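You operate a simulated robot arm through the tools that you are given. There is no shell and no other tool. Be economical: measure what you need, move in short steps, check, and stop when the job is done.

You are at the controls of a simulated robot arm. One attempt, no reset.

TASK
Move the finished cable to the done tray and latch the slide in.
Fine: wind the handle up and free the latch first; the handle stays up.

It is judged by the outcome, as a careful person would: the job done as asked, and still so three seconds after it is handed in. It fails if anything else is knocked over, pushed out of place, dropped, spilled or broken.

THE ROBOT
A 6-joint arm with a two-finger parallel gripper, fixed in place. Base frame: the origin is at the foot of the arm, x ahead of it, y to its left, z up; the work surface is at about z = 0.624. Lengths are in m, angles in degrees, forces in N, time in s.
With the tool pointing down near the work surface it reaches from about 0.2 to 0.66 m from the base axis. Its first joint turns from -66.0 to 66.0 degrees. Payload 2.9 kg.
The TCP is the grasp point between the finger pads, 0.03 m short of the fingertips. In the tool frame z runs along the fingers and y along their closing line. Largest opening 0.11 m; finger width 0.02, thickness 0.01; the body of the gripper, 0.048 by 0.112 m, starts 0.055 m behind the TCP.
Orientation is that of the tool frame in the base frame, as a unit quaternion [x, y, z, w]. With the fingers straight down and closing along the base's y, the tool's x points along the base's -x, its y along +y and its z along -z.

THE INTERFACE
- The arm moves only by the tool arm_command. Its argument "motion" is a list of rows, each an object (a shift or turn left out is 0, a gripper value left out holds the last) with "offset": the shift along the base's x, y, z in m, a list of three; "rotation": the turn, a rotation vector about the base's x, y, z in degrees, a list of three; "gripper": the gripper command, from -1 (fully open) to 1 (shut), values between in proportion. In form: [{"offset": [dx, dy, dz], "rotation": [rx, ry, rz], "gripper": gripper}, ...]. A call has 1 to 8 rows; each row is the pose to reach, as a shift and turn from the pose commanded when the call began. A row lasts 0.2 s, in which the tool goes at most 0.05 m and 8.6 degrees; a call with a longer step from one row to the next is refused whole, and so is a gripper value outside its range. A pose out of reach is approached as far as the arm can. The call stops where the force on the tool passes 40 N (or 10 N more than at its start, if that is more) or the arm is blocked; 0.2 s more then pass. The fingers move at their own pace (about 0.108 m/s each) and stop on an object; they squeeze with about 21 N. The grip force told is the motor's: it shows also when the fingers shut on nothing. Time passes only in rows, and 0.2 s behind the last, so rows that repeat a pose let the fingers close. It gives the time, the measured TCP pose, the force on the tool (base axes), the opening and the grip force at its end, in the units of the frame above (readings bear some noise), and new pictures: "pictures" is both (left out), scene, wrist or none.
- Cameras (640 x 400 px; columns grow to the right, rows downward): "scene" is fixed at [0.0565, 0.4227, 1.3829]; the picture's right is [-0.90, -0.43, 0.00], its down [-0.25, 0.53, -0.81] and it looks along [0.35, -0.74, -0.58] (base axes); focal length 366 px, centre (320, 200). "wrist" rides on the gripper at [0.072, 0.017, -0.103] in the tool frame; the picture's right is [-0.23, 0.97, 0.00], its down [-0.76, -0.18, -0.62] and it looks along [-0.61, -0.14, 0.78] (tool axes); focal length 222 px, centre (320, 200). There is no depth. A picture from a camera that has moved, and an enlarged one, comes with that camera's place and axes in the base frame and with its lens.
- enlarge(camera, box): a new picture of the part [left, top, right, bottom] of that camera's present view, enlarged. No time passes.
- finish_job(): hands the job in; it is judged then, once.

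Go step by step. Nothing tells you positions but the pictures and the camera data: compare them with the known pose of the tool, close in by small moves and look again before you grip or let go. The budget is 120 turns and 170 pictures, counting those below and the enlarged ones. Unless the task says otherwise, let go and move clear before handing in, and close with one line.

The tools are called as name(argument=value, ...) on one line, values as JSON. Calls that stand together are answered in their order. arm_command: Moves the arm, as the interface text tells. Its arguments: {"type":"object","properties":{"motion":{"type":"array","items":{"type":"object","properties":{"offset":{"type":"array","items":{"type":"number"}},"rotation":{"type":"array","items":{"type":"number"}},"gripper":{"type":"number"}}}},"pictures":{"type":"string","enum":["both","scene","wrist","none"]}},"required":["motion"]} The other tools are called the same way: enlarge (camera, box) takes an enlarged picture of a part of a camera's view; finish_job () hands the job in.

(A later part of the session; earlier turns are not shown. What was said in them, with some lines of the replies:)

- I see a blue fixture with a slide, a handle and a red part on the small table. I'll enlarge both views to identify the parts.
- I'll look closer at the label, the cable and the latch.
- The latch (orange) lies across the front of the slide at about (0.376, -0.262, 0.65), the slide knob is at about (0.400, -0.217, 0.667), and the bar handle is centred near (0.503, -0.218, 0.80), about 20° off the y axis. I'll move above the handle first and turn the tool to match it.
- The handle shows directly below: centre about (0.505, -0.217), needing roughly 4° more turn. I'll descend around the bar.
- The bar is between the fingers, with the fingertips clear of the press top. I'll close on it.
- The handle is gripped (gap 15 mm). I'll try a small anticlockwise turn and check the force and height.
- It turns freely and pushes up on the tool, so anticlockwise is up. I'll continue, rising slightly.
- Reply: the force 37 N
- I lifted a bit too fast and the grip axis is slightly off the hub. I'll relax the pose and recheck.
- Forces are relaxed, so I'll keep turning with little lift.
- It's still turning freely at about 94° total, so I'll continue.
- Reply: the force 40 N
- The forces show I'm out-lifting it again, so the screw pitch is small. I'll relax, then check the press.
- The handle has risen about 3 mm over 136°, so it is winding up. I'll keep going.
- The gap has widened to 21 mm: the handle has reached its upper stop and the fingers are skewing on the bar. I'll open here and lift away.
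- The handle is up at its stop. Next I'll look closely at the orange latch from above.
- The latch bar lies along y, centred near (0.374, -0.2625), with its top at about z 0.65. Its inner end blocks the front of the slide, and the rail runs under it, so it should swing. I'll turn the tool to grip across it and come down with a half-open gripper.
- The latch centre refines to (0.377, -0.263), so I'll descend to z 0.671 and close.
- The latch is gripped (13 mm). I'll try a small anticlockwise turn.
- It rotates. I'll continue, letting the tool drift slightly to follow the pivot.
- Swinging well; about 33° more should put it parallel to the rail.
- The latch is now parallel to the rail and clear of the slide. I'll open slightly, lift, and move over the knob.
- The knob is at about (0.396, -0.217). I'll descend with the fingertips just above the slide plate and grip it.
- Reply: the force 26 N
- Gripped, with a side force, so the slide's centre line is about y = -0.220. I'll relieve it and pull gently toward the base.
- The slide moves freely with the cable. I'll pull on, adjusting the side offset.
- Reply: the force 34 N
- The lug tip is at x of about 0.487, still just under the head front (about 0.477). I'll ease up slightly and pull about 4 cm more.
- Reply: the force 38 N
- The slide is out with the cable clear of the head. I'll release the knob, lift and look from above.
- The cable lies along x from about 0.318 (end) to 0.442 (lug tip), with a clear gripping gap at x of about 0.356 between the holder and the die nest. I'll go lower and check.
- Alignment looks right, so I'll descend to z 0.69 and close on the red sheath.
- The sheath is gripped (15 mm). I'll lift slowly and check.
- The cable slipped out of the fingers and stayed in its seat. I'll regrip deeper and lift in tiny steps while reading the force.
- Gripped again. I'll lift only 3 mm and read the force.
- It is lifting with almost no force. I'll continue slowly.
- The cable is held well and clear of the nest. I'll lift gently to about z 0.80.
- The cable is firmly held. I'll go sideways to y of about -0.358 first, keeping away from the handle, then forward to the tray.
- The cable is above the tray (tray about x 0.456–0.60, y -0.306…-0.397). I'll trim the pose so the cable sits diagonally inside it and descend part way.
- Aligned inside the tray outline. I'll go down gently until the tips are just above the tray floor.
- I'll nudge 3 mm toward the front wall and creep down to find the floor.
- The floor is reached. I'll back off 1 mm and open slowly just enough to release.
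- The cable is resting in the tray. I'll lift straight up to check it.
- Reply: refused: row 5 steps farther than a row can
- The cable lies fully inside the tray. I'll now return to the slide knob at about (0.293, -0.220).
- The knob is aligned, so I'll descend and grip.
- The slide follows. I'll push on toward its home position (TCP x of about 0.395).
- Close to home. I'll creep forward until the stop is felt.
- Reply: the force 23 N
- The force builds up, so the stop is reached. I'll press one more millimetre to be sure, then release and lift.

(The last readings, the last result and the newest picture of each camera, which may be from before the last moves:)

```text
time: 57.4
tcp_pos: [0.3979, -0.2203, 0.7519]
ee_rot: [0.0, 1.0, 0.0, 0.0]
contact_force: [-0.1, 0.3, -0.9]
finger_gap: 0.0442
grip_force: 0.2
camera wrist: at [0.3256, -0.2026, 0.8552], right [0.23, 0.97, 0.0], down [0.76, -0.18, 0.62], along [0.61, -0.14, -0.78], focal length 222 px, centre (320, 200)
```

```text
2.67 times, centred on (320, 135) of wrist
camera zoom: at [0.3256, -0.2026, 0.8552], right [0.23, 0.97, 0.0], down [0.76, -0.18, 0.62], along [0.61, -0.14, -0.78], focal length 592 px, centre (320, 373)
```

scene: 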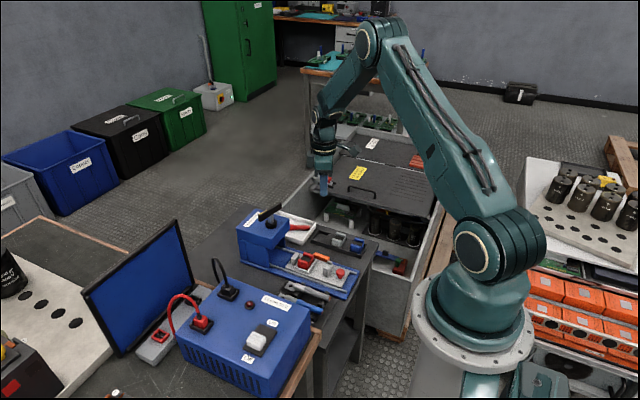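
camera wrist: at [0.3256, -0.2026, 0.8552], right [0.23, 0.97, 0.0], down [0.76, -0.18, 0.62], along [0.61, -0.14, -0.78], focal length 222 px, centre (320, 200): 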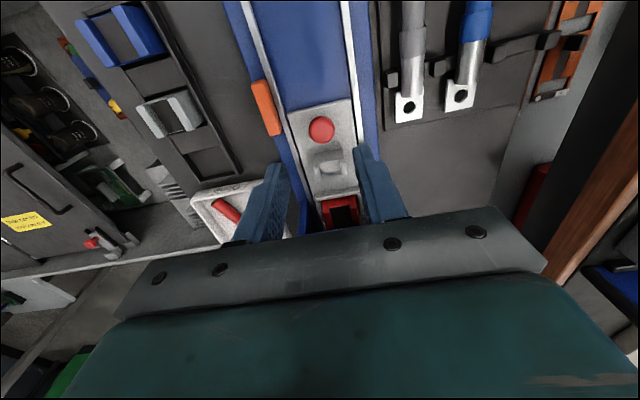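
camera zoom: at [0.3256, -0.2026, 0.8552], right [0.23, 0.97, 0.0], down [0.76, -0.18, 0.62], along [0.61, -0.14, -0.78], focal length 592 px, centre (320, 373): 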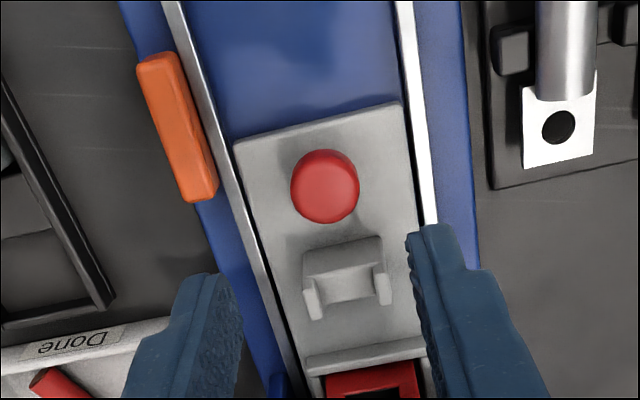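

The slide is fully home, matching the starting picture. Next I'll move over the latch at about (0.3748, -0.2648) and come down on it with the fingers on its two sides.

arm_command(motion=[{"offset": [-0.012, -0.022, 0], "gripper": 0.4}, {"offset": [-0.0232, -0.0445, 0], "gripper": 0.4}, {"offset": [-0.0232, -0.0445, -0.03], "gripper": 0.4}], pictures="wrist")

enlarge(camera="scene", box=[270, 210, 370, 280])

```text
time: 58.2
tcp_pos: [0.3755, -0.2649, 0.7212]
ee_rot: [-0.001, 1.0, -0.001, 0.0]
contact_force: [1.2, -0.1, -0.3]
finger_gap: 0.033
grip_force: 0.0
camera wrist: at [0.3028, -0.2466, 0.8256], right [0.23, 0.97, 0.0], down [0.76, -0.18, 0.62], along [0.61, -0.14, -0.78], focal length 222 px, centre (320, 200)
```

wrist: 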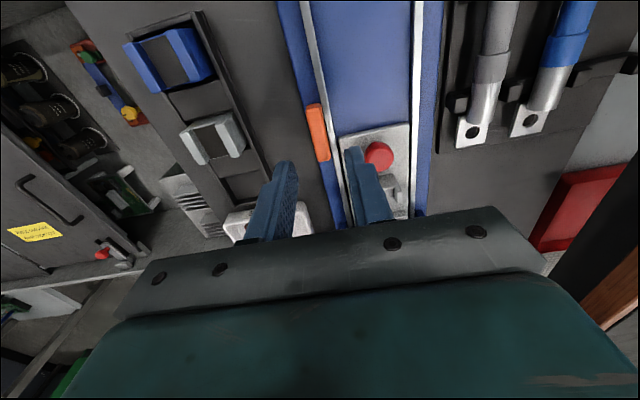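

```text
5.71 times, centred on (320, 245) of scene
camera zoom: at [0.0565, 0.4227, 1.3829], right [-0.9, -0.43, 0.0], down [-0.25, 0.53, -0.81], along [0.35, -0.74, -0.58], focal length 2091 px, centre (320, -57)
```

zoom: 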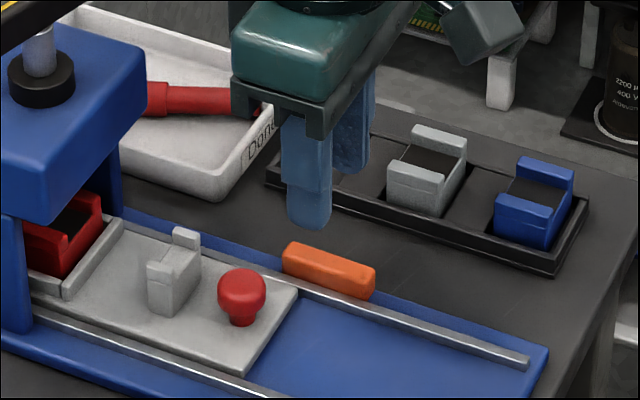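

Lined up, so I'll descend and grip.

arm_command(motion=[{"offset": [-0.001, 0, -0.025]}, {"offset": [-0.001, 0, -0.049]}, {"offset": [-0.001, 0, -0.049], "gripper": 1}, {"offset": [-0.001, 0, -0.049], "gripper": 1}, {"offset": [-0.001, 0, -0.049], "gripper": 1}], pictures="none")

arm_command(motion=[{"rotation": [0, 0, -6]}, {"rotation": [0, 0, -12]}, {"rotation": [0, 0, -18]}, {"rotation": [0, 0, -24]}, {"rotation": [0, 0, -30]}], pictures="none")

enlarge(camera="scene", box=[270, 210, 370, 280])

```text
time: 59.4
tcp_pos: [0.3729, -0.2663, 0.6736]
ee_rot: [0.0, 1.0, -0.001, 0.0]
contact_force: [-1.4, -7.7, -4.1]
finger_gap: 0.0129
grip_force: 44.7
```

```text
time: 60.6
tcp_pos: [0.3735, -0.2643, 0.6725]
ee_rot: [0.26, 0.966, 0.0, -0.001]
contact_force: [-5.3, -2.8, 7.1]
finger_gap: 0.0127
grip_force: 44.7
```

```text
5.71 times, centred on (320, 245) of scene
camera zoom: at [0.0563, 0.4227, 1.3829], right [-0.9, -0.43, 0.0], down [-0.25, 0.53, -0.81], along [0.35, -0.74, -0.58], focal length 2091 px, centre (320, -57)
```

zoom: 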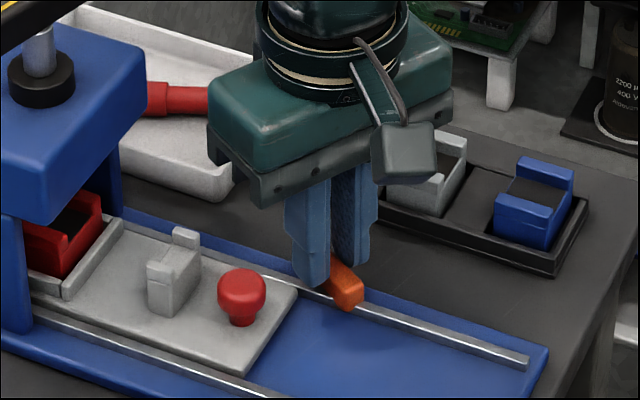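

It turns well. I'll continue toward the crosswise (latched) position.

arm_command(motion=[{"offset": [0.0005, 0, 0], "rotation": [0, 0, -7]}, {"offset": [0.0005, 0, 0], "rotation": [0, 0, -14]}, {"offset": [0.001, 0, 0], "rotation": [0, 0, -21]}, {"offset": [0.001, 0, 0], "rotation": [0, 0, -28]}, {"offset": [0.001, 0, 0], "rotation": [0, 0, -35]}, {"offset": [0.001, 0, 0], "rotation": [0, 0, -42]}, {"offset": [0.001, 0, 0], "rotation": [0, 0, -49]}], pictures="none")

enlarge(camera="scene", box=[270, 210, 370, 280])

```text
time: 62.2
tcp_pos: [0.3756, -0.2637, 0.6733]
ee_rot: [0.637, 0.771, 0.001, 0.0]
contact_force: [-6.7, 10.6, 26.2]
finger_gap: 0.0129
grip_force: 45.5
```

```text
5.71 times, centred on (320, 245) of scene
camera zoom: at [0.0561, 0.4231, 1.3828], right [-0.9, -0.43, 0.0], down [-0.25, 0.53, -0.81], along [0.35, -0.74, -0.58], focal length 2091 px, centre (320, -57)
```

zoom: 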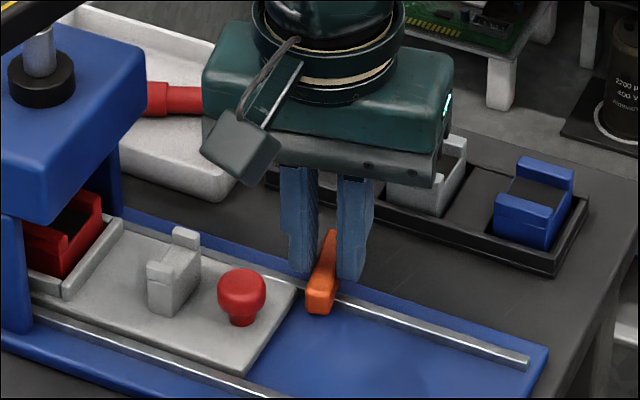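

About 11° remain. I'll ease the z pressure and finish the turn.

arm_command(motion=[{"offset": [0, 0, 0.0015], "rotation": [0, 0, 0]}, {"offset": [0, 0, 0.0015], "rotation": [0, 0, -4]}, {"offset": [0, 0, 0.0015], "rotation": [0, 0, -8]}, {"offset": [0, 0, 0.0015], "rotation": [0, 0, -11]}], pictures="none")

enlarge(camera="scene", box=[270, 210, 370, 280])

```text
time: 63.2
tcp_pos: [0.3753, -0.2641, 0.6726]
ee_rot: [0.707, 0.707, 0.0, 0.0]
contact_force: [8.4, 11.4, -17.9]
finger_gap: 0.0128
grip_force: 45.1
```

```text
5.71 times, centred on (320, 245) of scene
camera zoom: at [0.0568, 0.4227, 1.3829], right [-0.9, -0.43, 0.0], down [-0.25, 0.53, -0.81], along [0.35, -0.74, -0.58], focal length 2091 px, centre (320, -57)
```

zoom: 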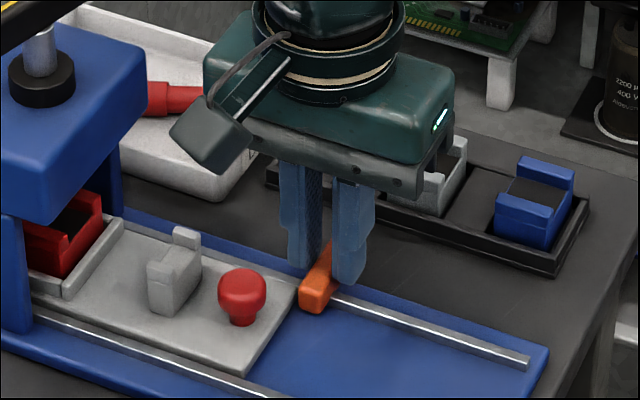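

The latch is back crosswise, exactly as at the start. I'll release and lift clear.

arm_command(motion=[{"gripper": 0.4}, {"gripper": 0.4}, {"offset": [0, 0, 0.04]}, {"offset": [0, 0, 0.09]}, {"offset": [-0.02, 0, 0.13]}, {"offset": [-0.05, 0, 0.16]}, {"offset": [-0.08, 0, 0.19]}])

enlarge(camera="scene", box=[230, 190, 370, 290])

enlarge(camera="scene", box=[290, 230, 360, 275])

```text
time: 64.8
tcp_pos: [0.2952, -0.2646, 0.8652]
ee_rot: [0.707, 0.707, 0.0, 0.0]
contact_force: [-0.9, 0.3, 0.4]
finger_gap: 0.033
grip_force: 0.1
camera wrist: at [0.3115, -0.1909, 0.968], right [0.97, -0.23, 0.0], down [-0.18, -0.76, 0.62], along [-0.14, -0.61, -0.78], focal length 222 px, centre (320, 200)
```

scene: 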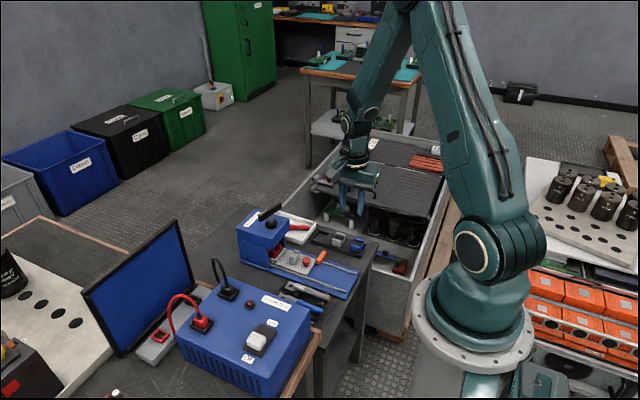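
wrist: 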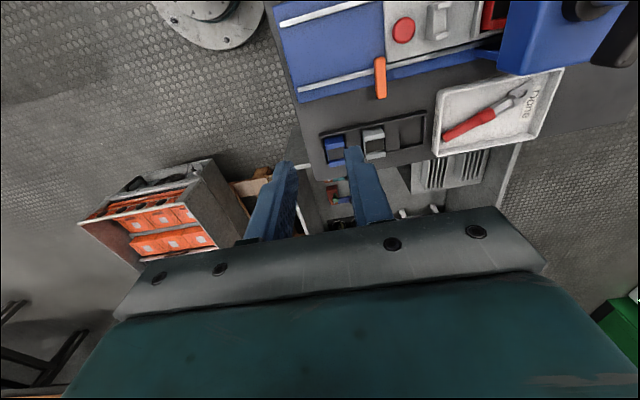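

```text
4.00 times, centred on (300, 240) of scene
camera zoom: at [0.0565, 0.4227, 1.3829], right [-0.9, -0.43, 0.0], down [-0.25, 0.53, -0.81], along [0.35, -0.74, -0.58], focal length 1464 px, centre (400, 40)
```

zoom: 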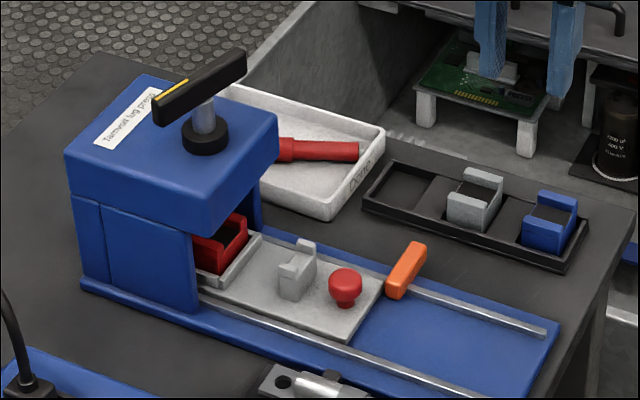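

```text
8.89 times, centred on (325, 252) of scene
camera zoom: at [0.0565, 0.4227, 1.3829], right [-0.9, -0.43, 0.0], down [-0.25, 0.53, -0.81], along [0.35, -0.74, -0.58], focal length 3253 px, centre (276, -267)
```

zoom: 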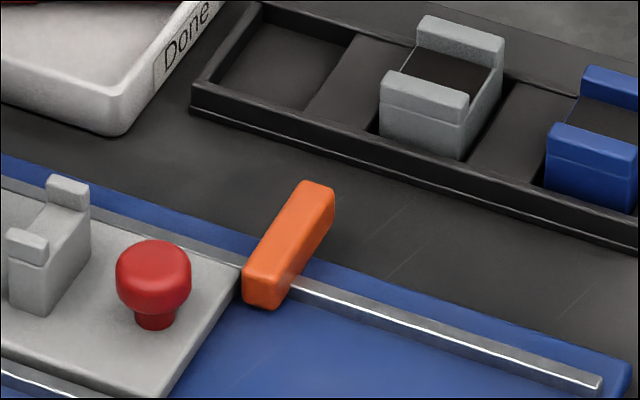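

The slide and latch match the starting picture, the handle is up at its stop, the cable lies in the done tray, and the arm is clear. I'll hand in.

finish_job()

```text
The job is handed in.
```

The finished cable is in the done tray, the slide is home and latched, the handle is still wound up, and I've handed the job in.
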